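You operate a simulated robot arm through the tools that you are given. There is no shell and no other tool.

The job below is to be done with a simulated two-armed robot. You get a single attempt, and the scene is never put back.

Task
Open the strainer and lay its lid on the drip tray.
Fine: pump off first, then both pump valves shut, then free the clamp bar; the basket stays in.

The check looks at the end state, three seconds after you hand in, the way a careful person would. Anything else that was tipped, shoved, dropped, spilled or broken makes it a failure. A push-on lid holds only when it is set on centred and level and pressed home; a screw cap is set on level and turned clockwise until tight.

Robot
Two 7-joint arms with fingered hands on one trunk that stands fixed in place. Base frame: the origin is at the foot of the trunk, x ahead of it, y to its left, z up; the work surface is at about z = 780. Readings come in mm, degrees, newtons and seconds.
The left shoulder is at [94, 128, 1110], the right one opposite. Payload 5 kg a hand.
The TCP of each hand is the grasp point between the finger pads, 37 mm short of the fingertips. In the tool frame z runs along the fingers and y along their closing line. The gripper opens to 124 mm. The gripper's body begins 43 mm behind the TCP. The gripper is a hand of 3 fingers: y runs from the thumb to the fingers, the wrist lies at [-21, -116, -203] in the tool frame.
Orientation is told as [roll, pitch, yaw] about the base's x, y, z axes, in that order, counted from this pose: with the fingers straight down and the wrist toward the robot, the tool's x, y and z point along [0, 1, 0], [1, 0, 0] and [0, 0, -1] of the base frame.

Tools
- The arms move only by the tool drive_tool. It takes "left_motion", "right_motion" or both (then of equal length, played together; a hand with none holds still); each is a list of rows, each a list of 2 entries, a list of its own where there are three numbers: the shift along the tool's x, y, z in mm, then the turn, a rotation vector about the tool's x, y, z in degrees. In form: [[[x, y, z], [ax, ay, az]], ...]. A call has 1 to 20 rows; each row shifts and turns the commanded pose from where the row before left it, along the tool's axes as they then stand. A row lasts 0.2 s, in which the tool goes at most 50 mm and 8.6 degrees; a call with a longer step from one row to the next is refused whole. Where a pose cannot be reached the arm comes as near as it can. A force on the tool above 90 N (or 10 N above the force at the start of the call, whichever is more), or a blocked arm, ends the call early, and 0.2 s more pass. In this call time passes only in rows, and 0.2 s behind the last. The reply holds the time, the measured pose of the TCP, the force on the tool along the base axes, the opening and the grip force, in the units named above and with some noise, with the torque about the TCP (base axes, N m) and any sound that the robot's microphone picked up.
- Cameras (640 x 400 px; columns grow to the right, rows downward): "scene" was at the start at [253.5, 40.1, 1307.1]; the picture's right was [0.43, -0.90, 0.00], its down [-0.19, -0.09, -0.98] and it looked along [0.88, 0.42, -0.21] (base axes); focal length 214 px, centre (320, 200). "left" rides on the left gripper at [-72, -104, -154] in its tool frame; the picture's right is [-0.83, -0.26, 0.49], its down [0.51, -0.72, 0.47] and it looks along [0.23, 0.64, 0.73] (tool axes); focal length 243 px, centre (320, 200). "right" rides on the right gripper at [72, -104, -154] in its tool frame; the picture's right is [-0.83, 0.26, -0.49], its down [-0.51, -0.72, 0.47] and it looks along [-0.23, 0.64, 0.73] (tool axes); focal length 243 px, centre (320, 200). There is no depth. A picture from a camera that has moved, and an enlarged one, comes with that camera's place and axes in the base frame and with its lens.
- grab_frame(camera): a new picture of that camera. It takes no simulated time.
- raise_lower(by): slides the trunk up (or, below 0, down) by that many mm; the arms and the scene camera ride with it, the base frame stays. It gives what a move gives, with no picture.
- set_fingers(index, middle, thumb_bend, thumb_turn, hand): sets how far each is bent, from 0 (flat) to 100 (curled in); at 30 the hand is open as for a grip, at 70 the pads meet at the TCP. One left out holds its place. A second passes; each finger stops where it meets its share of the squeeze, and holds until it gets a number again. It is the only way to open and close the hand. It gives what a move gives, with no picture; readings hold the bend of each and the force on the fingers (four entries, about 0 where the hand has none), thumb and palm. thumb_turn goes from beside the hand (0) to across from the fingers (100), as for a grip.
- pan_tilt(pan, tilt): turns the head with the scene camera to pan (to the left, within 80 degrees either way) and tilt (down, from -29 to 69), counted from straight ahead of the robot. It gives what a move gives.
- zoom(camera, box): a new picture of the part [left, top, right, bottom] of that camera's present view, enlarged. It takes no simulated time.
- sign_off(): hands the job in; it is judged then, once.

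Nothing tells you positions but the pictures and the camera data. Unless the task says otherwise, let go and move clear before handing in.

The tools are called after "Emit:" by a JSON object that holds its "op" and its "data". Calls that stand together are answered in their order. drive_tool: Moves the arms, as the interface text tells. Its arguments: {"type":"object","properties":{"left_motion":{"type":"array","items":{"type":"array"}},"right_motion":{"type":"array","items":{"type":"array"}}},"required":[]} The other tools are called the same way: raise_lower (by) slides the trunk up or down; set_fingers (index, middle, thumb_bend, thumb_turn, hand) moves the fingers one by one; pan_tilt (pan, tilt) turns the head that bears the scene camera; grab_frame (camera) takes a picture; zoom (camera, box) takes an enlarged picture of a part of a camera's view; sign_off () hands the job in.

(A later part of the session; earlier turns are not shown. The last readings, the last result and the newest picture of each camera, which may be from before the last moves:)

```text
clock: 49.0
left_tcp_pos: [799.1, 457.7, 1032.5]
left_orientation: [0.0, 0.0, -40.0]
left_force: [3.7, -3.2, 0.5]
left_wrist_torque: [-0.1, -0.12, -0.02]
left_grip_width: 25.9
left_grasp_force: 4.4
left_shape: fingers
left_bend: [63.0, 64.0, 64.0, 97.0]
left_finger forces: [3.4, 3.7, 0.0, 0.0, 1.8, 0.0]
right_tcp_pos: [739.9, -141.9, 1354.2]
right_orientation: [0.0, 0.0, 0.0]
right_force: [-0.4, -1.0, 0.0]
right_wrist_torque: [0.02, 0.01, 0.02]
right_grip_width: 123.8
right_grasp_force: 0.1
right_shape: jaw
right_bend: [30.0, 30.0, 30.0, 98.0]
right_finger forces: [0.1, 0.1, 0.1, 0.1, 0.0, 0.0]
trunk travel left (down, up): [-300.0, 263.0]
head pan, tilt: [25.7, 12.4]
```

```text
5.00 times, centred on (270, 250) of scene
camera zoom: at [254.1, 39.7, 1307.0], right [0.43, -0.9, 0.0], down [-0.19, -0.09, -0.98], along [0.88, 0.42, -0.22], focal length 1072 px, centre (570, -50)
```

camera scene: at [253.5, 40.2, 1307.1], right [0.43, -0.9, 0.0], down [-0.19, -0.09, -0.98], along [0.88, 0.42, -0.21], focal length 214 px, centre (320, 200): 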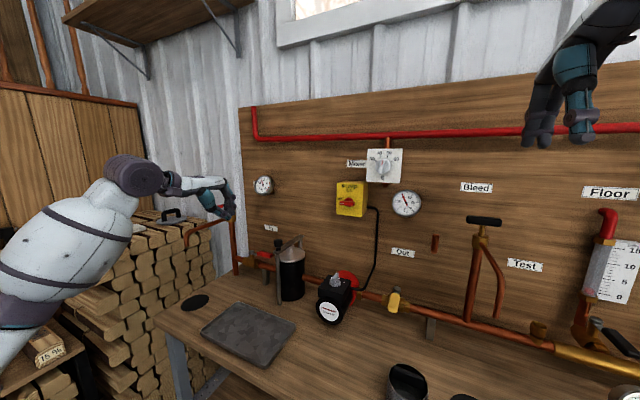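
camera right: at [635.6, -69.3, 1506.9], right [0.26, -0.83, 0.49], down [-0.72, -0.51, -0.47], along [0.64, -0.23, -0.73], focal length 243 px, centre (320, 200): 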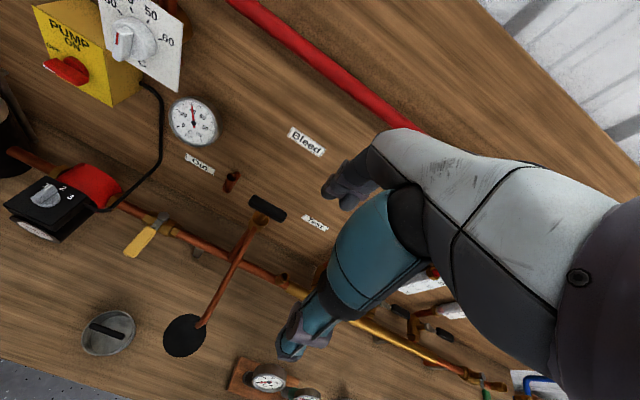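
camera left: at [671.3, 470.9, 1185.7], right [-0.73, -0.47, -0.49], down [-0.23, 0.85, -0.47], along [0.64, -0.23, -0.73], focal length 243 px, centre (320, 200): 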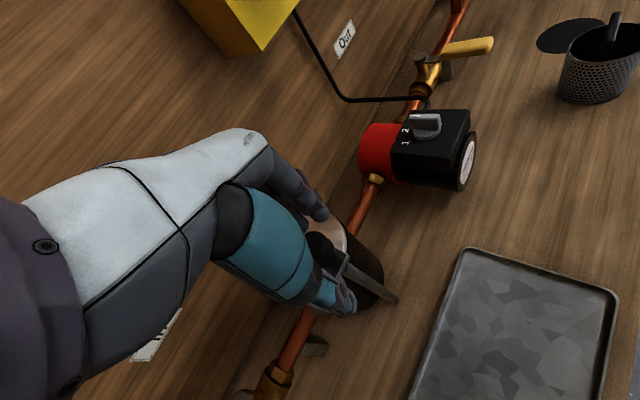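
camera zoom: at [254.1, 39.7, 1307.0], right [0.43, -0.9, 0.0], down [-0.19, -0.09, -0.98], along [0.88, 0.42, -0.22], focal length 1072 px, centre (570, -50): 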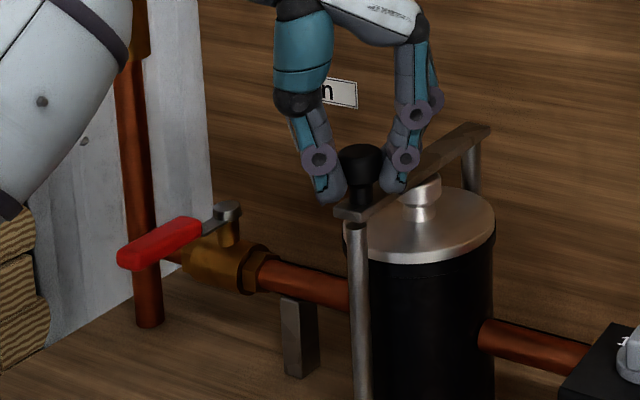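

I have the knob. I'll firm up the grip, then try a gentle counter-clockwise turn.

Emit:
{"op": "drive_tool", "data": {"left_motion": [[[0, 2, 0], [0, 0, 0]]]}}

Emit:
{"op": "set_fingers", "data": {"hand": "left", "index": 72, "middle": 72, "thumb_bend": 72}}

Emit:
{"op": "drive_tool", "data": {"left_motion": [[[0, 0, 0], [0, 0, -8]], [[0, 0, 0], [0, 0, -8]], [[0, 0, 0], [0, 0, -8]]]}}

Emit:
{"op": "zoom", "data": {"camera": "scene", "box": [220, 210, 320, 290]}}

```text
clock: 49.4
left_tcp_pos: [798.6, 457.1, 1032.1]
left_orientation: [0.0, 0.1, -39.9]
left_force: [0.4, -2.4, -0.3]
left_wrist_torque: [-0.04, -0.02, -0.02]
left_grip_width: 25.9
left_grasp_force: 3.8
left_shape: fingers
left_bend: [63.0, 64.0, 64.0, 97.0]
left_finger forces: [2.6, 2.5, 0.1, 0.0, 3.0, 0.1]
right_tcp_pos: [739.7, -141.8, 1354.2]
right_orientation: [0.0, 0.0, 0.0]
right_force: [-0.7, -0.2, 0.1]
right_wrist_torque: [0.02, 0.02, 0.01]
right_grip_width: 123.9
right_grasp_force: 0.0
right_shape: jaw
right_bend: [30.0, 30.0, 30.0, 98.0]
right_finger forces: [0.0, 0.0, 0.1, 0.0, 0.1, 0.0]
trunk travel left (down, up): [-300.0, 263.0]
head pan, tilt: [25.7, 12.4]
```

```text
clock: 50.4
left_tcp_pos: [800.8, 455.8, 1032.0]
left_orientation: [0.1, 0.0, -40.0]
left_force: [4.4, -5.9, -5.6]
left_wrist_torque: [-0.1, -0.01, -0.15]
left_grip_width: 23.1
left_grasp_force: 14.9
left_shape: fingers
left_bend: [62.0, 65.0, 66.0, 97.0]
left_finger forces: [9.6, 9.3, 0.1, 0.1, 10.0, 0.0]
right_tcp_pos: [741.4, -141.6, 1352.0]
right_orientation: [0.0, 0.1, 0.0]
right_force: [-0.9, 0.4, 0.3]
right_wrist_torque: [-0.01, -0.01, 0.02]
right_grip_width: 123.8
right_grasp_force: 0.1
right_shape: jaw
right_bend: [30.0, 30.0, 30.0, 98.0]
right_finger forces: [0.0, 0.0, 0.0, 0.0, 0.1, 0.1]
trunk travel left (down, up): [-300.0, 263.0]
head pan, tilt: [25.7, 12.4]
```

```text
clock: 51.2
left_tcp_pos: [800.4, 453.6, 1032.1]
left_orientation: [0.0, 0.1, -16.0]
left_force: [4.1, -15.5, -5.7]
left_wrist_torque: [-0.4, -0.06, -0.32]
left_grip_width: 19.3
left_grasp_force: 14.8
left_shape: fingers
left_bend: [71.0, 64.0, 66.0, 97.0]
left_finger forces: [11.1, 10.3, 0.0, 0.0, 7.3, 0.1]
right_tcp_pos: [742.7, -144.0, 1352.6]
right_orientation: [0.1, 0.1, 0.1]
right_force: [0.5, -0.2, 0.3]
right_wrist_torque: [-0.02, -0.01, 0.02]
right_grip_width: 123.8
right_grasp_force: 0.0
right_shape: jaw
right_bend: [30.0, 30.0, 30.0, 98.0]
right_finger forces: [0.0, 0.0, 0.0, 0.1, 0.0, 0.1]
trunk travel left (down, up): [-300.0, 263.0]
head pan, tilt: [25.7, 12.4]
```

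```text
5.00 times, centred on (270, 250) of scene
camera zoom: at [254.9, 38.4, 1306.8], right [0.43, -0.9, 0.0], down [-0.19, -0.09, -0.98], along [0.88, 0.42, -0.22], focal length 1072 px, centre (570, -50)
```

zoom: 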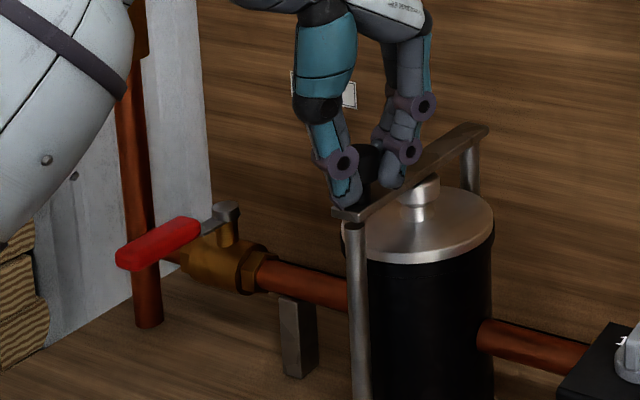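

The fingers slipped round rather than turning the knob, so I need a firmer, deeper, better-centred grip. I'll release and look again.

Emit:
{"op": "set_fingers", "data": {"hand": "left", "index": 52, "middle": 52, "thumb_bend": 52}}

Emit:
{"op": "drive_tool", "data": {"left_motion": [[[0, 0, 0], [0, 0, 8]], [[0, 0, 0], [0, 0, 8]], [[0, 0, 0], [0, 0, 8]], [[0, 0, 5], [0, 0, 0]]]}}

Emit:
{"op": "zoom", "data": {"camera": "scene", "box": [240, 225, 300, 275]}}

Emit:
{"op": "zoom", "data": {"camera": "left", "box": [270, 190, 430, 330]}}

```text
clock: 52.2
left_tcp_pos: [798.6, 455.0, 1032.6]
left_orientation: [0.0, 0.0, -15.9]
left_force: [0.6, -1.3, 0.2]
left_wrist_torque: [0.01, -0.02, 0.01]
left_grip_width: 60.7
left_grasp_force: 0.0
left_shape: fingers
left_bend: [52.0, 52.0, 52.0, 97.0]
left_finger forces: [0.0, 0.0, 0.1, 0.0, 0.0, 0.0]
right_tcp_pos: [739.7, -142.7, 1353.1]
right_orientation: [0.0, 0.0, 0.0]
right_force: [0.7, -0.3, -0.9]
right_wrist_torque: [0.04, -0.02, -0.03]
right_grip_width: 123.8
right_grasp_force: 0.1
right_shape: jaw
right_bend: [30.0, 30.0, 30.0, 98.0]
right_finger forces: [0.0, 0.0, 0.1, 0.0, 0.0, 0.0]
trunk travel left (down, up): [-300.0, 263.0]
head pan, tilt: [25.7, 12.4]
```

```text
clock: 53.2
left_tcp_pos: [799.1, 457.1, 1029.4]
left_orientation: [0.1, 0.0, -40.0]
left_force: [0.7, 0.0, 2.0]
left_wrist_torque: [-0.03, -0.09, 0.0]
left_grip_width: 61.1
left_grasp_force: 0.8
left_shape: fingers
left_bend: [52.0, 52.0, 52.0, 97.0]
left_finger forces: [0.0, 1.7, 0.0, 0.0, 0.0, 0.0]
right_tcp_pos: [738.7, -141.7, 1354.1]
right_orientation: [-0.1, 0.0, 0.0]
right_force: [0.2, 0.3, -0.3]
right_wrist_torque: [-0.03, -0.05, 0.0]
right_grip_width: 123.8
right_grasp_force: 0.1
right_shape: jaw
right_bend: [30.0, 30.0, 30.0, 98.0]
right_finger forces: [0.1, 0.0, 0.0, 0.0, 0.0, 0.0]
trunk travel left (down, up): [-300.0, 263.0]
head pan, tilt: [25.7, 12.4]
```

```text
8.00 times, centred on (270, 250) of scene
camera zoom: at [253.2, 40.1, 1307.1], right [0.43, -0.9, 0.0], down [-0.19, -0.09, -0.98], along [0.88, 0.42, -0.21], focal length 1716 px, centre (720, -200)
```

zoom: 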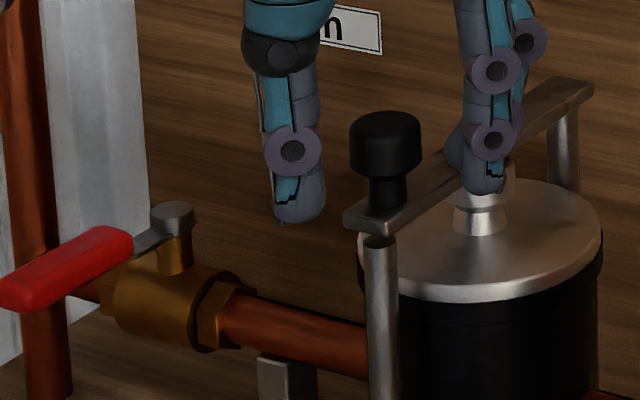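

```text
2.86 times, centred on (350, 260) of left
camera zoom: at [672.7, 468.4, 1181.4], right [-0.73, -0.47, -0.49], down [-0.23, 0.85, -0.47], along [0.64, -0.23, -0.73], focal length 693 px, centre (234, 29)
```

zoom: 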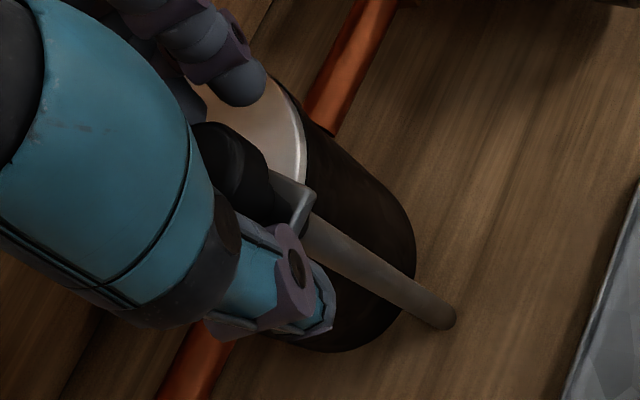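

A fingertip grazed the bar, so I'll go up 2 mm, squeeze harder, and twist again.

Emit:
{"op": "drive_tool", "data": {"left_motion": [[[0, 0, -3], [0, 0, 0]]]}}

Emit:
{"op": "set_fingers", "data": {"hand": "left", "index": 66, "middle": 66, "thumb_bend": 66}}

Emit:
{"op": "set_fingers", "data": {"hand": "left", "index": 88, "middle": 88, "thumb_bend": 88}}

```text
clock: 53.6
left_tcp_pos: [799.9, 456.6, 1030.3]
left_orientation: [0.0, 0.0, -40.0]
left_force: [0.9, -0.1, -0.5]
left_wrist_torque: [0.0, 0.02, 0.03]
left_grip_width: 61.0
left_grasp_force: 0.1
left_shape: fingers
left_bend: [52.0, 52.0, 52.0, 97.0]
left_finger forces: [0.0, 0.0, 0.0, 0.1, 0.0, 0.1]
right_tcp_pos: [739.4, -143.1, 1354.9]
right_orientation: [0.0, 0.0, 0.0]
right_force: [-0.1, 0.1, -0.7]
right_wrist_torque: [-0.04, -0.01, 0.01]
right_grip_width: 123.8
right_grasp_force: 0.0
right_shape: jaw
right_bend: [30.0, 30.0, 30.0, 98.0]
right_finger forces: [0.0, 0.0, 0.0, 0.0, 0.0, 0.0]
trunk travel left (down, up): [-300.0, 263.0]
head pan, tilt: [25.7, 12.4]
```

```text
clock: 54.6
left_tcp_pos: [800.2, 457.0, 1031.1]
left_orientation: [0.0, 0.0, -40.0]
left_force: [-1.5, -0.4, -0.9]
left_wrist_torque: [-0.01, 0.01, 0.0]
left_grip_width: 25.9
left_grasp_force: 3.3
left_shape: fingers
left_bend: [64.0, 65.0, 63.0, 97.0]
left_finger forces: [1.9, 1.6, 0.0, 0.0, 3.3, 0.1]
right_tcp_pos: [740.5, -142.3, 1353.5]
right_orientation: [0.0, 0.0, 0.1]
right_force: [0.3, -0.2, 0.7]
right_wrist_torque: [0.01, -0.01, -0.01]
right_grip_width: 123.4
right_grasp_force: 0.1
right_shape: jaw
right_bend: [30.0, 30.0, 30.0, 98.0]
right_finger forces: [0.0, 0.1, 0.1, 0.0, 0.0, 0.0]
trunk travel left (down, up): [-300.0, 263.0]
head pan, tilt: [25.7, 12.4]
```

```text
clock: 55.6
left_tcp_pos: [801.2, 457.9, 1027.0]
left_orientation: [-0.1, 0.2, -40.0]
left_force: [-3.9, -5.2, -23.3]
left_wrist_torque: [-0.1, -0.02, -0.27]
left_grip_width: 18.9
left_grasp_force: 27.1
left_shape: fingers
left_bend: [71.0, 65.0, 66.0, 96.0]
left_finger forces: [14.6, 13.0, 0.0, 0.1, 26.9, 0.1]
right_tcp_pos: [742.4, -141.8, 1353.5]
right_orientation: [-0.1, 0.0, 0.0]
right_force: [0.6, 0.0, -0.8]
right_wrist_torque: [0.0, -0.02, 0.01]
right_grip_width: 123.8
right_grasp_force: 0.0
right_shape: jaw
right_bend: [30.0, 30.0, 30.0, 98.0]
right_finger forces: [0.0, 0.0, 0.0, 0.0, 0.0, 0.0]
trunk travel left (down, up): [-300.0, 263.0]
head pan, tilt: [25.7, 12.4]
```

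The fingertips wedged under the knob head and pulled the hand down. I'll release, rise about 9 mm, and find the knob centre with a light close at yaw +40 for the other axis.

Emit:
{"op": "set_fingers", "data": {"hand": "left", "index": 50, "middle": 50, "thumb_bend": 50}}

Emit:
{"op": "drive_tool", "data": {"left_motion": [[[0, 0, -9], [0, 0, 0]], [[0, 0, 0], [0, 0, -8]], [[0, 0, 0], [0, 0, -8]], [[0, 0, 0], [0, 0, -8]], [[0, 0, 0], [0, 0, -8]], [[0, 0, 0], [0, 0, -8]], [[0, 0, 0], [0, 0, -8]], [[0, 0, 0], [0, 0, -8]], [[0, 0, 0], [0, 0, -8]], [[0, 0, 0], [0, 0, -8]], [[0, 0, 0], [0, 0, -8]]]}}

Emit:
{"op": "set_fingers", "data": {"hand": "left", "index": 65, "middle": 65, "thumb_bend": 65}}

Emit:
{"op": "zoom", "data": {"camera": "scene", "box": [240, 225, 300, 275]}}

Emit:
{"op": "grab_frame", "data": {"camera": "left"}}

```text
clock: 56.6
left_tcp_pos: [801.6, 458.5, 1030.5]
left_orientation: [0.1, 0.1, -39.8]
left_force: [-0.1, 0.4, 0.8]
left_wrist_torque: [0.02, -0.03, 0.01]
left_grip_width: 67.2
left_grasp_force: 0.1
left_shape: fingers
left_bend: [50.0, 50.0, 50.0, 97.0]
left_finger forces: [0.0, 0.0, 0.0, 0.1, 0.0, 0.0]
right_tcp_pos: [741.1, -141.5, 1354.4]
right_orientation: [-0.1, 0.0, 0.0]
right_force: [0.8, -0.9, 0.3]
right_wrist_torque: [0.01, -0.01, 0.01]
right_grip_width: 123.7
right_grasp_force: 0.0
right_shape: jaw
right_bend: [30.0, 30.0, 30.0, 98.0]
right_finger forces: [0.0, 0.0, 0.0, 0.1, 0.0, 0.0]
trunk travel left (down, up): [-300.0, 263.0]
head pan, tilt: [25.7, 12.4]
```

```text
clock: 59.0
left_tcp_pos: [800.0, 456.8, 1041.1]
left_orientation: [-0.1, 0.0, 40.3]
left_force: [-0.2, 0.0, -1.0]
left_wrist_torque: [0.03, -0.03, -0.02]
left_grip_width: 67.2
left_grasp_force: 0.1
left_shape: fingers
left_bend: [50.0, 50.0, 50.0, 97.0]
left_finger forces: [0.0, 0.1, 0.0, 0.0, 0.1, 0.0]
right_tcp_pos: [740.5, -141.4, 1354.6]
right_orientation: [0.0, 0.0, -0.1]
right_force: [-0.3, -0.2, 0.4]
right_wrist_torque: [0.0, 0.0, 0.02]
right_grip_width: 123.9
right_grasp_force: 0.2
right_shape: jaw
right_bend: [30.0, 30.0, 30.0, 98.0]
right_finger forces: [0.0, 0.0, 0.1, 0.0, 0.1, 0.1]
trunk travel left (down, up): [-300.0, 263.0]
head pan, tilt: [25.7, 12.4]
```

```text
clock: 60.0
left_tcp_pos: [800.9, 455.3, 1040.1]
left_orientation: [0.0, -0.1, 40.0]
left_force: [4.2, -0.5, 0.5]
left_wrist_torque: [0.02, -0.16, -0.06]
left_grip_width: 28.5
left_grasp_force: 3.6
left_shape: fingers
left_bend: [62.0, 64.0, 64.0, 97.0]
left_finger forces: [4.6, 0.8, 0.0, 0.0, 1.8, 0.0]
right_tcp_pos: [739.8, -142.5, 1353.2]
right_orientation: [0.1, 0.0, 0.0]
right_force: [-1.1, -0.5, 0.7]
right_wrist_torque: [-0.02, 0.03, 0.01]
right_grip_width: 123.5
right_grasp_force: 0.0
right_shape: jaw
right_bend: [30.0, 30.0, 30.0, 98.0]
right_finger forces: [0.0, 0.1, 0.1, 0.0, 0.1, 0.0]
trunk travel left (down, up): [-300.0, 263.0]
head pan, tilt: [25.7, 12.4]
```

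```text
8.00 times, centred on (270, 250) of scene
camera zoom: at [254.0, 40.1, 1307.0], right [0.43, -0.9, 0.0], down [-0.19, -0.09, -0.98], along [0.88, 0.42, -0.22], focal length 1716 px, centre (720, -200)
```

zoom: 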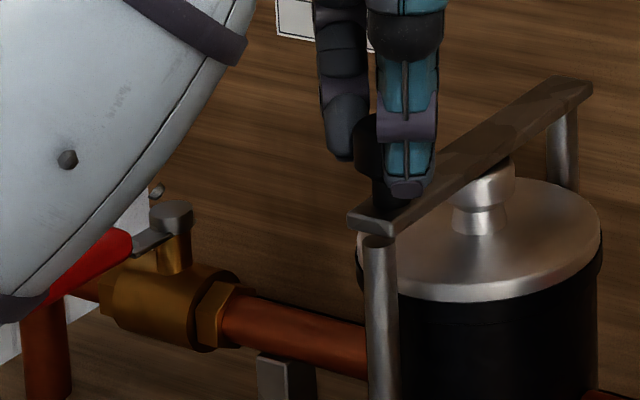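

```text
taken
camera left: at [766.6, 334.5, 1193.3], right [0.33, -0.8, -0.49], down [-0.88, -0.08, -0.47], along [0.34, 0.59, -0.73], focal length 243 px, centre (320, 200)
```

left: 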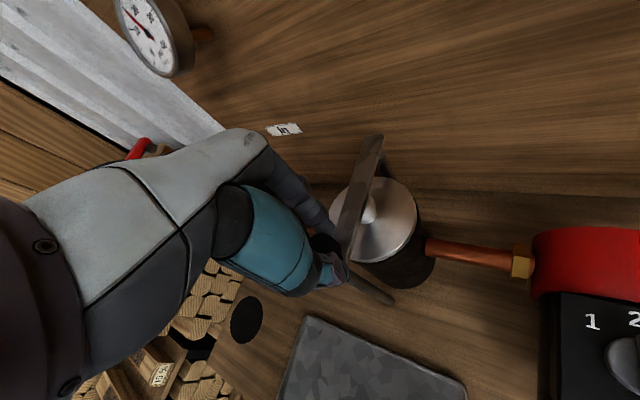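

The knob centre works out at about (800, 457). I'll squeeze harder at this height and see whether the grip holds level.

Emit:
{"op": "set_fingers", "data": {"hand": "left", "index": 85, "middle": 85, "thumb_bend": 85}}

Emit:
{"op": "drive_tool", "data": {"left_motion": [[[0, 0, 0], [0, 0, -6]], [[0, 0, 0], [0, 0, -6]]]}}

Emit:
{"op": "zoom", "data": {"camera": "scene", "box": [240, 225, 300, 275]}}

Emit:
{"op": "zoom", "data": {"camera": "left", "box": [270, 190, 430, 330]}}

```text
clock: 61.0
left_tcp_pos: [800.2, 456.7, 1039.3]
left_orientation: [0.1, 0.1, 40.0]
left_force: [-3.1, -1.9, -11.3]
left_wrist_torque: [-0.04, 0.06, -0.21]
left_grip_width: 25.2
left_grasp_force: 25.6
left_shape: fingers
left_bend: [62.0, 67.0, 66.0, 96.0]
left_finger forces: [14.4, 11.7, 0.0, 0.1, 25.3, 0.1]
right_tcp_pos: [740.6, -141.1, 1353.4]
right_orientation: [-0.1, 0.1, 0.0]
right_force: [0.3, 0.0, 0.3]
right_wrist_torque: [-0.03, 0.0, 0.02]
right_grip_width: 123.8
right_grasp_force: 0.0
right_shape: jaw
right_bend: [30.0, 30.0, 30.0, 98.0]
right_finger forces: [0.1, 0.0, 0.1, 0.0, 0.0, 0.0]
trunk travel left (down, up): [-300.0, 263.0]
head pan, tilt: [25.7, 12.4]
```

```text
clock: 61.6
left_tcp_pos: [800.6, 457.6, 1040.1]
left_orientation: [0.1, 0.1, 52.1]
left_force: [1.3, -3.5, -12.3]
left_wrist_torque: [-0.07, -0.04, -0.48]
left_grip_width: 25.6
left_grasp_force: 27.2
left_shape: fingers
left_bend: [62.0, 66.0, 66.0, 98.0]
left_finger forces: [14.4, 14.0, 0.0, 0.0, 26.5, 0.0]
right_tcp_pos: [741.9, -141.8, 1352.7]
right_orientation: [0.1, 0.1, 0.0]
right_force: [0.4, 0.6, 0.1]
right_wrist_torque: [0.02, 0.01, -0.03]
right_grip_width: 123.7
right_grasp_force: 0.0
right_shape: jaw
right_bend: [30.0, 30.0, 30.0, 98.0]
right_finger forces: [0.0, 0.0, 0.0, 0.1, 0.0, 0.0]
trunk travel left (down, up): [-300.0, 263.0]
head pan, tilt: [25.7, 12.4]
```

```text
8.00 times, centred on (270, 250) of scene
camera zoom: at [255.2, 40.2, 1306.7], right [0.43, -0.9, 0.0], down [-0.2, -0.09, -0.98], along [0.88, 0.42, -0.22], focal length 1716 px, centre (720, -200)
```

zoom: 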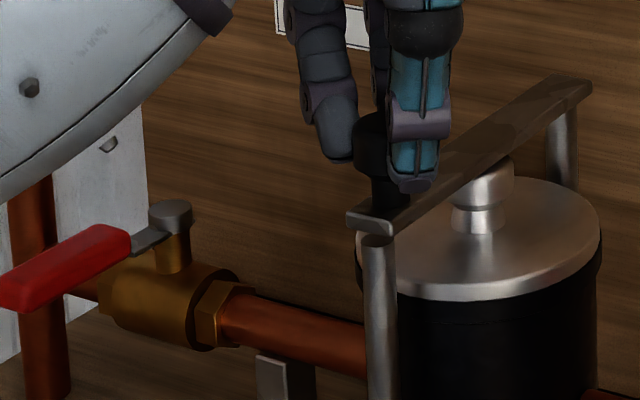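

```text
2.86 times, centred on (350, 260) of left
camera zoom: at [793.6, 331.2, 1192.5], right [0.49, -0.72, -0.49], down [-0.84, -0.26, -0.47], along [0.21, 0.65, -0.73], focal length 693 px, centre (234, 29)
```

zoom: 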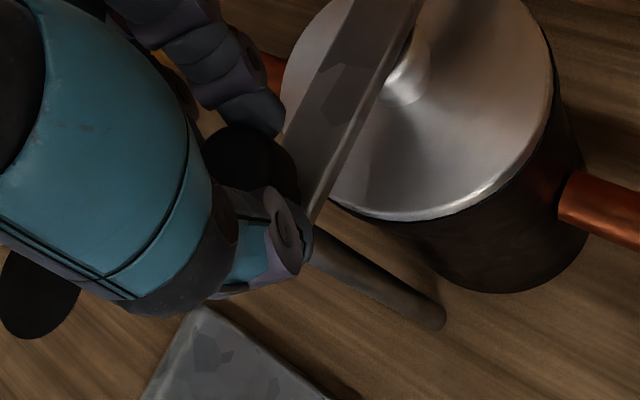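

The grip is even, and the torque reads about 0.48 N m. I'll keep turning to see whether the knob yields.

Emit:
{"op": "drive_tool", "data": {"left_motion": [[[0, 0, 0], [0, 0, -6]], [[0, 0, 0], [0, 0, -6]], [[0, 0, 0], [0, 0, -6]]]}}

Emit:
{"op": "zoom", "data": {"camera": "scene", "box": [240, 225, 300, 275]}}

Emit:
{"op": "zoom", "data": {"camera": "left", "box": [270, 190, 430, 330]}}

```text
clock: 62.4
left_tcp_pos: [802.0, 457.1, 1038.7]
left_orientation: [0.0, 0.0, 70.0]
left_force: [7.7, -3.6, -7.8]
left_wrist_torque: [-0.04, -0.33, -0.74]
left_grip_width: 25.6
left_grasp_force: 34.0
left_shape: fingers
left_bend: [63.0, 64.0, 66.0, 100.0]
left_finger forces: [23.7, 16.1, 0.1, 0.1, 29.1, 0.0]
right_tcp_pos: [741.4, -141.4, 1353.1]
right_orientation: [-0.1, 0.0, 0.0]
right_force: [0.3, 0.2, -0.5]
right_wrist_torque: [0.01, 0.04, 0.0]
right_grip_width: 123.4
right_grasp_force: 0.1
right_shape: jaw
right_bend: [30.0, 30.0, 30.0, 98.0]
right_finger forces: [0.1, 0.0, 0.0, 0.0, 0.0, 0.1]
trunk travel left (down, up): [-300.0, 263.0]
head pan, tilt: [25.7, 12.4]
```

```text
8.00 times, centred on (270, 250) of scene
camera zoom: at [255.9, 39.7, 1306.6], right [0.43, -0.9, 0.0], down [-0.2, -0.09, -0.98], along [0.88, 0.42, -0.22], focal length 1716 px, centre (720, -200)
```

zoom: 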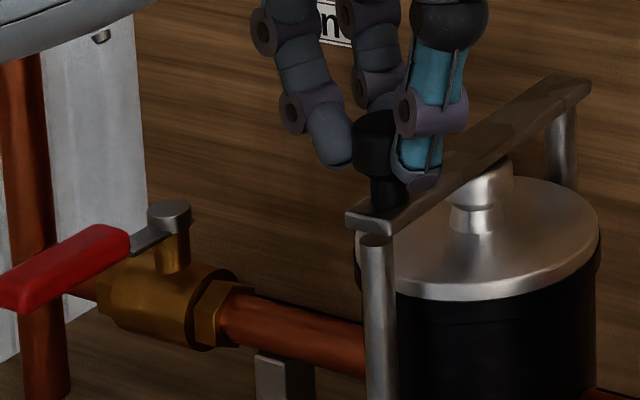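

```text
2.86 times, centred on (350, 260) of left
camera zoom: at [834.1, 333.9, 1192.2], right [0.69, -0.53, -0.49], down [-0.72, -0.51, -0.47], along [0.0, 0.68, -0.73], focal length 693 px, centre (234, 29)
```

zoom: 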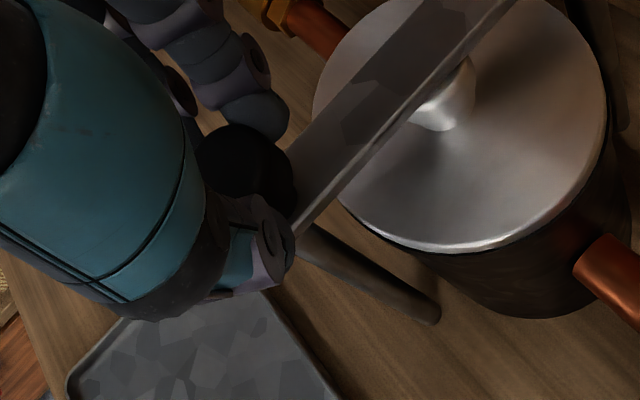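

The torque keeps building in proportion, to 0.74 N m, so the knob isn't rotating and may be a fixed handle for swinging or lifting the bar. I'll unwind, regrip, and gently probe sideways and upward.

Emit:
{"op": "set_fingers", "data": {"hand": "left", "index": 55, "middle": 55, "thumb_bend": 55}}

Emit:
{"op": "drive_tool", "data": {"left_motion": [[[0, 0, 0], [0, 0, 8]], [[0, 0, 0], [0, 0, 8]], [[0, 0, 0], [0, 0, 8]], [[0, 0, 0], [0, 0, 6]]]}}

Emit:
{"op": "set_fingers", "data": {"hand": "left", "index": 72, "middle": 72, "thumb_bend": 72}}

Emit:
{"op": "drive_tool", "data": {"left_motion": [[[-1.9, -1.6, 0], [0, 0, 0]], [[-1.9, -1.6, 0], [0, 0, 0]]]}}

Emit:
{"op": "zoom", "data": {"camera": "scene", "box": [240, 225, 300, 275]}}

```text
clock: 63.4
left_tcp_pos: [800.8, 456.7, 1039.6]
left_orientation: [0.0, 0.1, 69.9]
left_force: [-0.4, 0.2, 0.6]
left_wrist_torque: [0.01, -0.01, 0.01]
left_grip_width: 51.6
left_grasp_force: 0.0
left_shape: fingers
left_bend: [55.0, 55.0, 55.0, 98.0]
left_finger forces: [0.1, 0.0, 0.0, 0.0, 0.1, 0.1]
right_tcp_pos: [740.3, -141.4, 1354.7]
right_orientation: [0.0, 0.1, 0.0]
right_force: [1.3, -0.7, -0.7]
right_wrist_torque: [-0.03, 0.02, -0.01]
right_grip_width: 123.8
right_grasp_force: 0.1
right_shape: jaw
right_bend: [30.0, 30.0, 30.0, 98.0]
right_finger forces: [0.0, 0.0, 0.0, 0.0, 0.0, 0.1]
trunk travel left (down, up): [-300.0, 263.0]
head pan, tilt: [25.7, 12.4]
```

```text
clock: 64.4
left_tcp_pos: [800.3, 458.0, 1039.9]
left_orientation: [-0.1, 0.0, 40.0]
left_force: [0.3, 0.0, -0.2]
left_wrist_torque: [-0.02, 0.01, 0.03]
left_grip_width: 52.1
left_grasp_force: 0.0
left_shape: fingers
left_bend: [55.0, 55.0, 55.0, 98.0]
left_finger forces: [0.1, 0.1, 0.1, 0.1, 0.1, 0.1]
right_tcp_pos: [739.5, -141.3, 1353.6]
right_orientation: [0.0, 0.0, 0.0]
right_force: [0.6, 0.3, -0.4]
right_wrist_torque: [-0.01, 0.01, -0.01]
right_grip_width: 123.8
right_grasp_force: 0.1
right_shape: jaw
right_bend: [30.0, 30.0, 30.0, 98.0]
right_finger forces: [0.0, 0.0, 0.0, 0.1, 0.0, 0.1]
trunk travel left (down, up): [-300.0, 263.0]
head pan, tilt: [25.7, 12.4]
```

```text
clock: 65.4
left_tcp_pos: [800.8, 457.1, 1040.1]
left_orientation: [-0.1, -0.1, 39.9]
left_force: [4.4, -0.4, -2.5]
left_wrist_torque: [-0.12, -0.02, -0.1]
left_grip_width: 26.9
left_grasp_force: 15.2
left_shape: fingers
left_bend: [61.0, 67.0, 65.0, 97.0]
left_finger forces: [12.4, 5.4, 0.0, 0.0, 12.9, 0.1]
right_tcp_pos: [740.6, -141.1, 1352.1]
right_orientation: [0.0, 0.2, 0.0]
right_force: [0.2, -0.2, 0.7]
right_wrist_torque: [0.0, 0.02, -0.01]
right_grip_width: 123.8
right_grasp_force: 0.1
right_shape: jaw
right_bend: [30.0, 30.0, 30.0, 98.0]
right_finger forces: [0.0, 0.1, 0.0, 0.0, 0.0, 0.0]
trunk travel left (down, up): [-300.0, 263.0]
head pan, tilt: [25.7, 12.4]
```

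```text
clock: 66.0
left_tcp_pos: [798.7, 451.7, 1039.3]
left_orientation: [0.1, 0.0, 39.9]
left_force: [8.7, -0.1, -1.2]
left_wrist_torque: [-0.06, -0.19, -0.08]
left_grip_width: 27.2
left_grasp_force: 15.2
left_shape: fingers
left_bend: [60.0, 67.0, 66.0, 96.0]
left_finger forces: [13.8, 5.2, 0.1, 0.0, 11.5, 0.1]
right_tcp_pos: [742.8, -141.6, 1352.0]
right_orientation: [0.0, 0.2, -0.1]
right_force: [0.2, -0.3, -0.9]
right_wrist_torque: [-0.01, -0.01, -0.02]
right_grip_width: 123.9
right_grasp_force: 0.0
right_shape: jaw
right_bend: [30.0, 30.0, 30.0, 98.0]
right_finger forces: [0.0, 0.0, 0.1, 0.0, 0.1, 0.0]
trunk travel left (down, up): [-300.0, 263.0]
head pan, tilt: [25.7, 12.4]
```

```text
8.00 times, centred on (270, 250) of scene
camera zoom: at [254.9, 40.2, 1306.8], right [0.43, -0.9, 0.0], down [-0.19, -0.09, -0.98], along [0.88, 0.42, -0.22], focal length 1716 px, centre (720, -200)
```

zoom: 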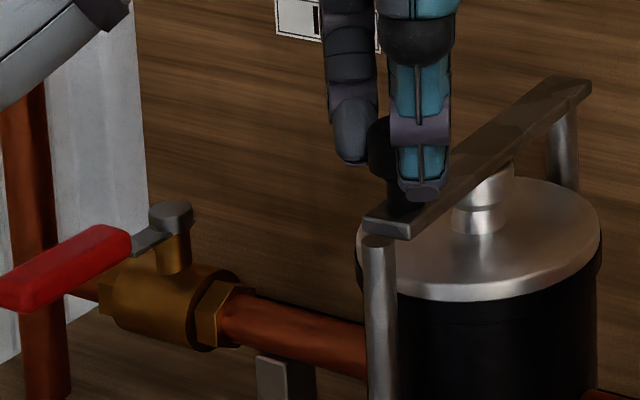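

The bar swings freely toward -y, pivoting on the back post, so the knob is just its handle. I'll loosen to a cage around the knob, straighten the yaw, and draw it along the arc.

Emit:
{"op": "set_fingers", "data": {"hand": "left", "index": 59, "middle": 59, "thumb_bend": 59}}

Emit:
{"op": "drive_tool", "data": {"left_motion": [[[0, 0, 4], [0, 0, 8]], [[0, 0, 2], [0, 0, 8]], [[0, 0, 0], [0, 0, 8]], [[0, 0, 0], [0, 0, 8]], [[0, 0, 0], [0, 0, 8]], [[-10, 1, 0], [0, 0, 0]], [[-11, 1, 0], [0, 0, 0]], [[-13, 3, 0], [0, 0, 0]], [[-13, 4, 0], [0, 0, 0]]]}}

Emit:
{"op": "zoom", "data": {"camera": "scene", "box": [230, 200, 330, 280]}}

Emit:
{"op": "grab_frame", "data": {"camera": "left"}}

```text
clock: 67.0
left_tcp_pos: [798.4, 452.0, 1039.3]
left_orientation: [0.1, -0.1, 40.1]
left_force: [0.6, -0.5, 0.7]
left_wrist_torque: [-0.02, 0.04, 0.05]
left_grip_width: 39.3
left_grasp_force: 0.0
left_shape: fingers
left_bend: [59.0, 59.0, 59.0, 97.0]
left_finger forces: [0.0, 0.0, 0.0, 0.1, 0.0, 0.0]
right_tcp_pos: [740.4, -141.3, 1353.9]
right_orientation: [-0.1, 0.0, -0.1]
right_force: [0.2, 0.2, -0.9]
right_wrist_torque: [-0.03, 0.01, 0.01]
right_grip_width: 123.4
right_grasp_force: 0.0
right_shape: jaw
right_bend: [30.0, 30.0, 30.0, 98.0]
right_finger forces: [0.0, 0.1, 0.1, 0.0, 0.0, 0.1]
trunk travel left (down, up): [-300.0, 263.0]
head pan, tilt: [25.7, 12.4]
```

```text
clock: 69.0
left_tcp_pos: [809.0, 405.4, 1035.1]
left_orientation: [0.1, 0.0, 0.1]
left_force: [-0.4, 0.3, 0.3]
left_wrist_torque: [-0.01, 0.0, 0.01]
left_grip_width: 39.3
left_grasp_force: 0.1
left_shape: fingers
left_bend: [59.0, 59.0, 59.0, 97.0]
left_finger forces: [0.0, 0.0, 0.0, 0.0, 0.0, 0.0]
right_tcp_pos: [740.8, -141.3, 1352.5]
right_orientation: [-0.1, 0.0, -0.1]
right_force: [0.7, -0.6, 0.1]
right_wrist_torque: [0.0, 0.05, -0.01]
right_grip_width: 123.7
right_grasp_force: 0.1
right_shape: jaw
right_bend: [30.0, 30.0, 30.0, 98.0]
right_finger forces: [0.0, 0.1, 0.0, 0.0, 0.0, 0.0]
trunk travel left (down, up): [-300.0, 263.0]
head pan, tilt: [25.7, 12.4]
```

```text
5.00 times, centred on (280, 240) of scene
camera zoom: at [253.9, 39.8, 1307.0], right [0.43, -0.9, 0.0], down [-0.19, -0.09, -0.98], along [0.88, 0.42, -0.22], focal length 1072 px, centre (520, 0)
```

zoom: 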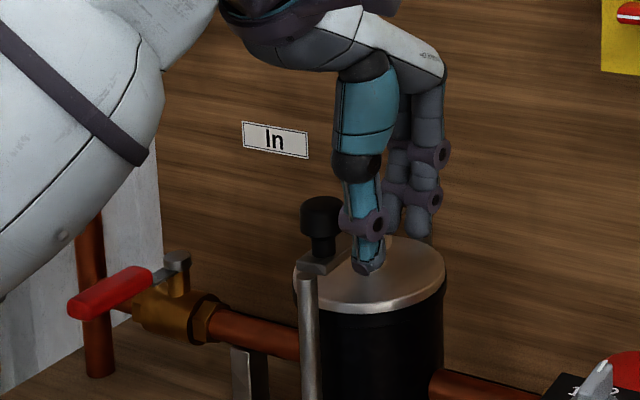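

```text
taken
camera left: at [704.7, 332.7, 1187.1], right [-0.26, -0.83, -0.49], down [-0.72, 0.51, -0.47], along [0.64, 0.23, -0.73], focal length 243 px, centre (320, 200)
```

left: 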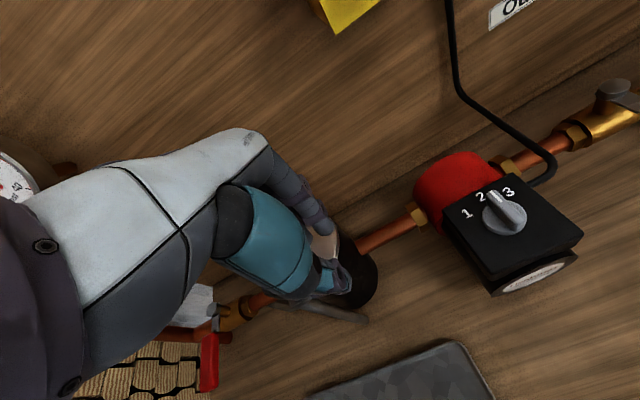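

The cage was open in the direction of travel, so it slid off and the bar stayed near its start. I'll push instead with closed, 45° tilted fingers from the +y side of the knob.

Emit:
{"op": "drive_tool", "data": {"left_motion": [[[0, 0, -30], [0, 0, 0]], [[0, 0, -35], [0, 0, 0]], [[45, -15, -10], [0, 0, 0]], [[50, -15, 0], [0, 0, 0]], [[0, 0, 0], [-7.5, 0, 0]], [[0, 0, 0], [-7.5, 0, 0]], [[0, 0, 0], [-7.5, 0, 0]], [[0, 0, 0], [-7.5, 0, 0]], [[0, 0, 0], [-7.5, 0, 0]], [[0, 0, 0], [-7.5, 0, 0]]]}}

Emit:
{"op": "set_fingers", "data": {"hand": "left", "index": 71, "middle": 71, "thumb_bend": 71}}

Emit:
{"op": "zoom", "data": {"camera": "scene", "box": [210, 180, 330, 280]}}

Emit:
{"op": "grab_frame", "data": {"camera": "left"}}

```text
refused: row 4 steps farther than a row can; nothing moved
```

```text
clock: 70.0
left_tcp_pos: [809.3, 405.1, 1034.8]
left_orientation: [0.0, -0.1, -0.1]
left_force: [0.5, 1.0, -0.4]
left_wrist_torque: [-0.04, 0.0, 0.0]
left_grip_width: 3.9
left_grasp_force: 0.1
left_shape: fingers
left_bend: [71.0, 71.0, 71.0, 97.0]
left_finger forces: [0.1, 0.1, 0.0, 0.0, 0.1, 0.0]
right_tcp_pos: [740.5, -142.2, 1353.9]
right_orientation: [0.0, 0.0, 0.0]
right_force: [0.7, -0.2, 0.3]
right_wrist_torque: [0.03, -0.01, 0.01]
right_grip_width: 123.7
right_grasp_force: 0.1
right_shape: jaw
right_bend: [30.0, 30.0, 30.0, 98.0]
right_finger forces: [0.0, 0.0, 0.0, 0.0, 0.1, 0.0]
trunk travel left (down, up): [-300.0, 263.0]
head pan, tilt: [25.7, 12.4]
```

```text
4.00 times, centred on (270, 230) of scene
camera zoom: at [253.6, 40.1, 1307.0], right [0.43, -0.9, 0.0], down [-0.19, -0.09, -0.98], along [0.88, 0.42, -0.21], focal length 858 px, centre (520, 80)
```

zoom: 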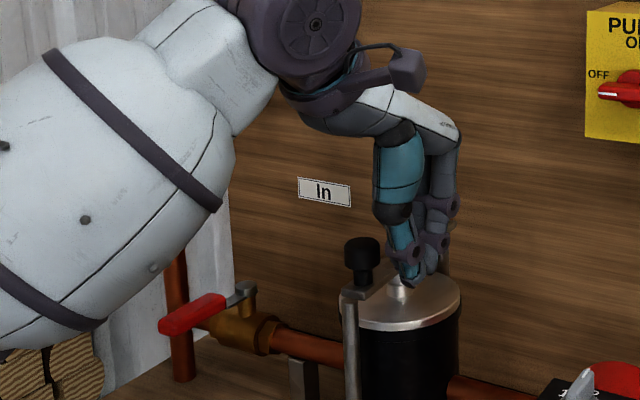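

```text
taken
camera left: at [704.4, 333.1, 1187.2], right [-0.26, -0.83, -0.49], down [-0.72, 0.51, -0.47], along [0.64, 0.23, -0.73], focal length 243 px, centre (320, 200)
```

left: 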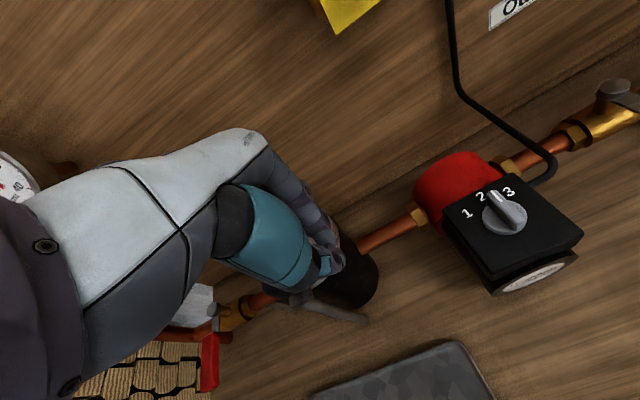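

The move was refused for one oversized step; only the fingers closed, clear of everything. I'll repeat it with smaller steps.

Emit:
{"op": "drive_tool", "data": {"left_motion": [[[0, 0, -30], [0, 0, 0]], [[0, 0, -35], [0, 0, 0]], [[35, -10, -10], [0, 0, 0]], [[35, -10, 0], [0, 0, 0]], [[25, -10, 0], [0, 0, 0]], [[0, 0, 0], [-7.5, 0, 0]], [[0, 0, 0], [-7.5, 0, 0]], [[0, 0, 0], [-7.5, 0, 0]], [[0, 0, 0], [-7.5, 0, 0]], [[0, 0, 0], [-7.5, 0, 0]], [[0, 0, 0], [-7.5, 0, 0]]]}}

Emit:
{"op": "zoom", "data": {"camera": "scene", "box": [210, 180, 330, 280]}}

Emit:
{"op": "grab_frame", "data": {"camera": "left"}}

```text
clock: 72.4
left_tcp_pos: [777.4, 501.2, 1109.1]
left_orientation: [0.0, -45.0, 0.0]
left_force: [0.1, 0.5, 0.2]
left_wrist_torque: [-0.03, -0.02, -0.02]
left_grip_width: 3.6
left_grasp_force: 0.1
left_shape: fingers
left_bend: [71.0, 71.0, 71.0, 97.0]
left_finger forces: [0.1, 0.1, 0.1, 0.1, 0.1, 0.1]
right_tcp_pos: [740.3, -141.5, 1353.8]
right_orientation: [0.0, 0.0, -0.1]
right_force: [-0.2, 0.8, -0.2]
right_wrist_torque: [0.0, 0.02, 0.0]
right_grip_width: 123.6
right_grasp_force: 0.0
right_shape: jaw
right_bend: [30.0, 30.0, 30.0, 98.0]
right_finger forces: [0.0, 0.1, 0.0, 0.0, 0.0, 0.1]
trunk travel left (down, up): [-300.0, 263.0]
head pan, tilt: [25.7, 12.4]
```

```text
4.00 times, centred on (270, 230) of scene
camera zoom: at [253.6, 40.6, 1307.0], right [0.43, -0.9, 0.0], down [-0.19, -0.09, -0.98], along [0.88, 0.42, -0.22], focal length 858 px, centre (520, 80)
```

zoom: 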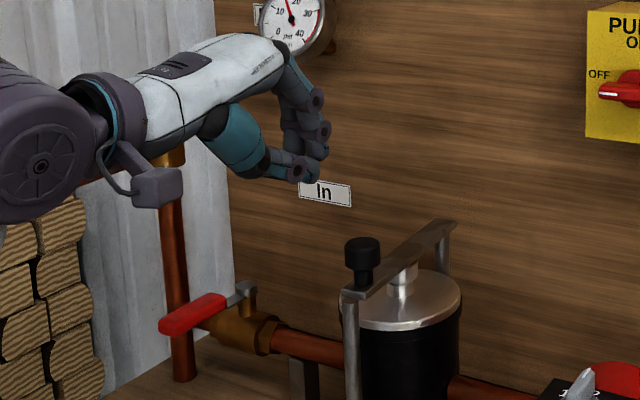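

```text
taken
camera left: at [595.3, 428.5, 1142.8], right [0.17, -0.83, -0.53], down [-0.18, 0.51, -0.84], along [0.97, 0.23, -0.06], focal length 243 px, centre (320, 200)
```

left: 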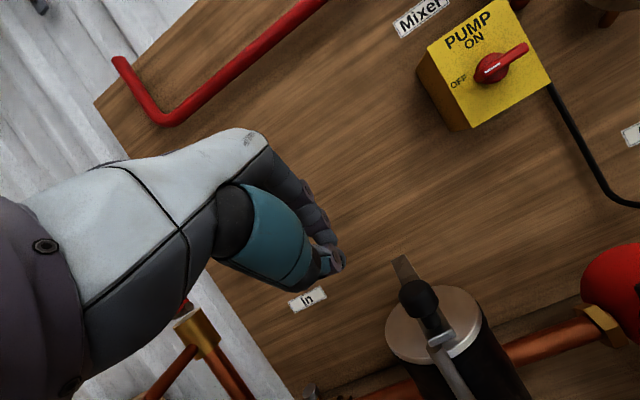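

Next I'll descend beside the knob and begin pushing it in -y.

Emit:
{"op": "drive_tool", "data": {"left_motion": [[[1.3, -18.4, 20.7], [0, 0, 0]], [[1.3, -18.4, 20.7], [0, 0, 0]], [[1.3, -18.4, 20.7], [0, 0, 0]], [[-15, 0, 0], [0, 0, 0]], [[-12, 0.7, 0.7], [0, 0, 0]], [[-12, 0.7, 0.7], [0, 0, 0]], [[-13, 2.5, 2.5], [0, 0, 0]], [[-13, 2.5, 2.5], [0, 0, 0]]]}}

Emit:
{"op": "zoom", "data": {"camera": "scene", "box": [210, 180, 330, 280]}}

Emit:
{"op": "grab_frame", "data": {"camera": "left"}}

```text
clock: 74.2
left_tcp_pos: [792.1, 438.4, 1025.2]
left_orientation: [0.0, -45.0, 0.0]
left_force: [0.4, 0.4, 0.3]
left_wrist_torque: [-0.03, -0.01, -0.01]
left_grip_width: 3.6
left_grasp_force: 0.0
left_shape: fingers
left_bend: [71.0, 71.0, 71.0, 97.0]
left_finger forces: [0.0, 0.0, 0.0, 0.1, 0.0, 0.0]
right_tcp_pos: [740.8, -141.8, 1352.6]
right_orientation: [0.0, 0.0, 0.0]
right_force: [0.5, 0.4, 0.3]
right_wrist_torque: [0.03, 0.01, 0.0]
right_grip_width: 123.7
right_grasp_force: 0.0
right_shape: jaw
right_bend: [30.0, 30.0, 30.0, 98.0]
right_finger forces: [0.0, 0.0, 0.0, 0.0, 0.0, 0.1]
trunk travel left (down, up): [-300.0, 263.0]
head pan, tilt: [25.7, 12.4]
```

```text
4.00 times, centred on (270, 230) of scene
camera zoom: at [253.7, 40.0, 1307.0], right [0.43, -0.9, 0.0], down [-0.19, -0.09, -0.98], along [0.88, 0.42, -0.21], focal length 858 px, centre (520, 80)
```

zoom: 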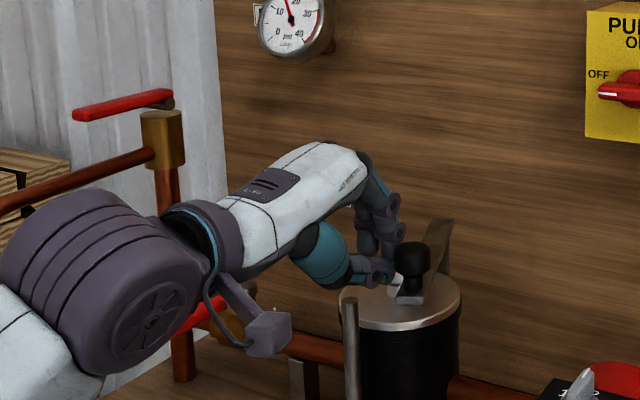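

```text
taken
camera left: at [609.5, 366.6, 1060.2], right [0.16, -0.83, -0.53], down [-0.18, 0.51, -0.84], along [0.97, 0.23, -0.06], focal length 243 px, centre (320, 200)
```

left: 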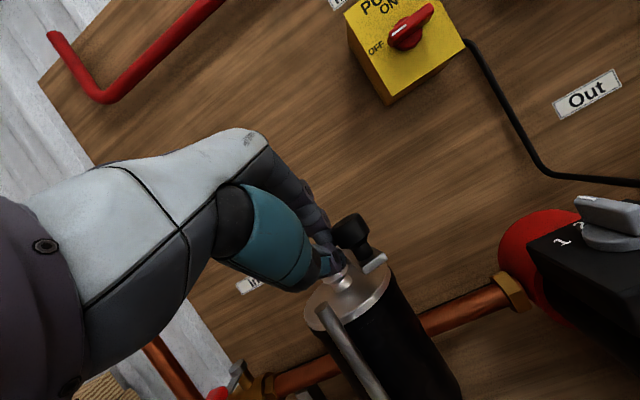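

The bar is swinging with the push. I'll continue along the arc.

Emit:
{"op": "drive_tool", "data": {"left_motion": [[[-12, 4.2, 4.2], [0, 0, 0]], [[-12, 4.2, 4.2], [0, 0, 0]], [[-11, 5, 5], [0, 0, 0]], [[-11, 6.4, 6.4], [0, 0, 0]], [[-10, 5.7, 5.7], [0, 0, 0]], [[-9, 7.8, 7.8], [0, 0, 0]], [[-8, 7, 7], [0, 0, 0]]]}}

Emit:
{"op": "zoom", "data": {"camera": "scene", "box": [230, 170, 370, 290]}}

Emit:
{"op": "grab_frame", "data": {"camera": "left"}}

```text
clock: 75.8
left_tcp_pos: [849.5, 366.2, 1025.3]
left_orientation: [0.0, -44.9, 0.0]
left_force: [0.8, 1.2, 0.8]
left_wrist_torque: [0.01, 0.01, 0.09]
left_grip_width: 3.9
left_grasp_force: 0.9
left_shape: fingers
left_bend: [71.0, 71.0, 71.0, 97.0]
left_finger forces: [2.4, 0.0, 0.0, 0.0, 0.0, 0.1]
right_tcp_pos: [739.9, -140.6, 1353.3]
right_orientation: [-0.1, 0.0, 0.0]
right_force: [0.0, 0.3, 0.2]
right_wrist_torque: [0.03, -0.01, -0.01]
right_grip_width: 123.8
right_grasp_force: 0.0
right_shape: jaw
right_bend: [30.0, 30.0, 30.0, 98.0]
right_finger forces: [0.0, 0.0, 0.0, 0.0, 0.0, 0.1]
trunk travel left (down, up): [-300.0, 263.0]
head pan, tilt: [25.7, 12.4]
```

```text
3.33 times, centred on (300, 230) of scene
camera zoom: at [253.9, 40.3, 1307.0], right [0.43, -0.9, 0.0], down [-0.19, -0.09, -0.98], along [0.88, 0.42, -0.22], focal length 715 px, centre (387, 100)
```

zoom: 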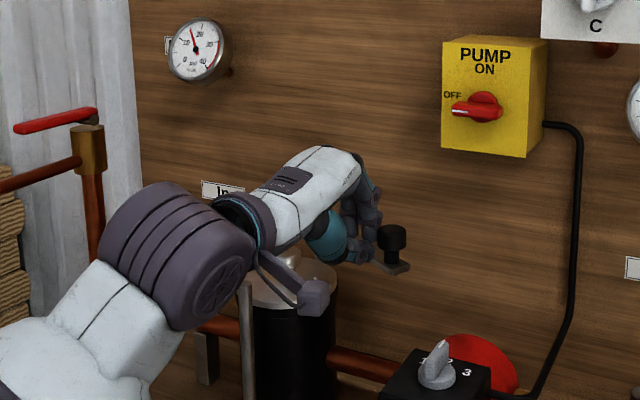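

```text
taken
camera left: at [666.8, 292.9, 1059.8], right [0.16, -0.83, -0.53], down [-0.18, 0.51, -0.84], along [0.97, 0.23, -0.06], focal length 243 px, centre (320, 200)
```

left: 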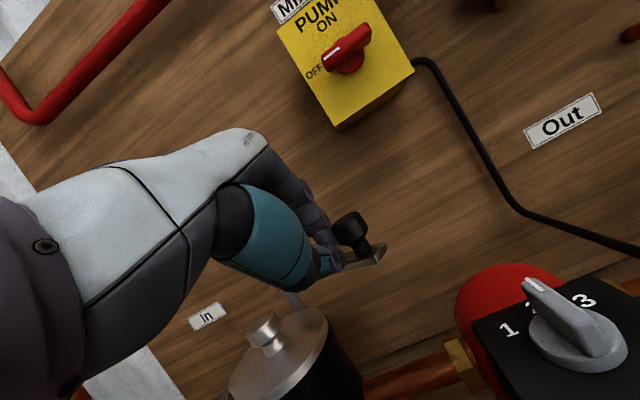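

The bar is at about 55° and clear of the lid's nub. I'll step behind it and push it on in +x to about 75°.

Emit:
{"op": "drive_tool", "data": {"left_motion": [[[0, -13.5, -13.5], [0, 0, 0]], [[0, -13.5, -13.5], [0, 0, 0]], [[-16, 0, 0], [0, 0, 0]], [[-17, 0, 0], [0, 0, 0]], [[0, 10, 10], [0, 0, 0]], [[0, 10, 10], [0, 0, 0]], [[0, 8, 8], [0, 0, 0]], [[0, 8, 8], [0, 0, 0]]]}}

Emit:
{"op": "zoom", "data": {"camera": "scene", "box": [230, 170, 370, 290]}}

Emit:
{"op": "grab_frame", "data": {"camera": "left"}}

```text
clock: 77.6
left_tcp_pos: [863.7, 334.3, 1027.1]
left_orientation: [0.0, -44.9, 0.0]
left_force: [-0.6, 0.3, -1.2]
left_wrist_torque: [-0.03, 0.04, 0.03]
left_grip_width: 3.3
left_grasp_force: 0.1
left_shape: fingers
left_bend: [71.0, 71.0, 71.0, 97.0]
left_finger forces: [0.0, 0.0, 0.0, 0.0, 0.0, 0.1]
right_tcp_pos: [741.3, -141.5, 1354.4]
right_orientation: [0.0, 0.1, 0.0]
right_force: [0.9, 0.5, 0.2]
right_wrist_torque: [0.02, -0.01, -0.04]
right_grip_width: 123.8
right_grasp_force: 0.1
right_shape: jaw
right_bend: [30.0, 30.0, 30.0, 98.0]
right_finger forces: [0.0, 0.0, 0.0, 0.1, 0.1, 0.0]
trunk travel left (down, up): [-300.0, 263.0]
head pan, tilt: [25.7, 12.4]
```

```text
3.33 times, centred on (300, 230) of scene
camera zoom: at [253.9, 40.0, 1307.0], right [0.43, -0.9, 0.0], down [-0.19, -0.09, -0.98], along [0.88, 0.42, -0.22], focal length 715 px, centre (387, 100)
```

zoom: 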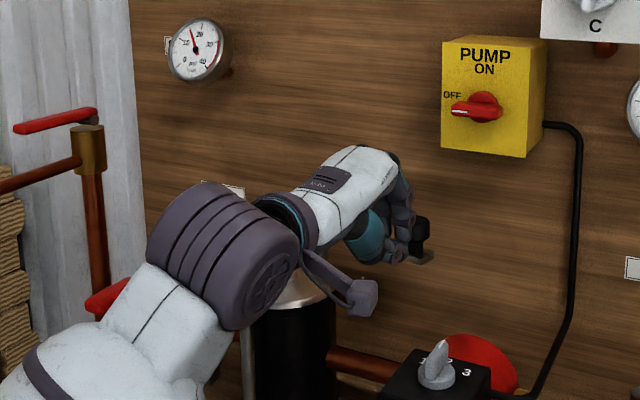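

```text
taken
camera left: at [680.2, 261.0, 1061.0], right [0.16, -0.83, -0.53], down [-0.18, 0.51, -0.84], along [0.97, 0.23, -0.06], focal length 243 px, centre (320, 200)
```

left: 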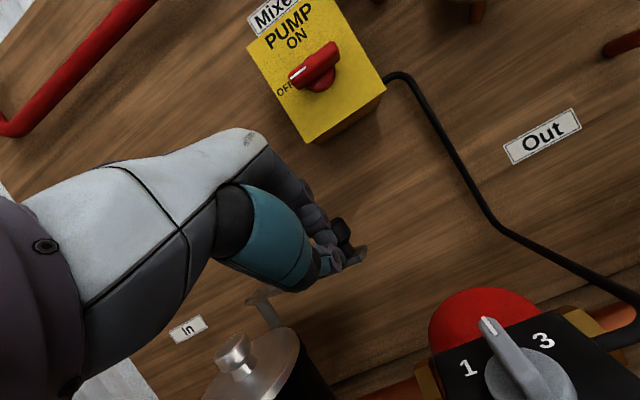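

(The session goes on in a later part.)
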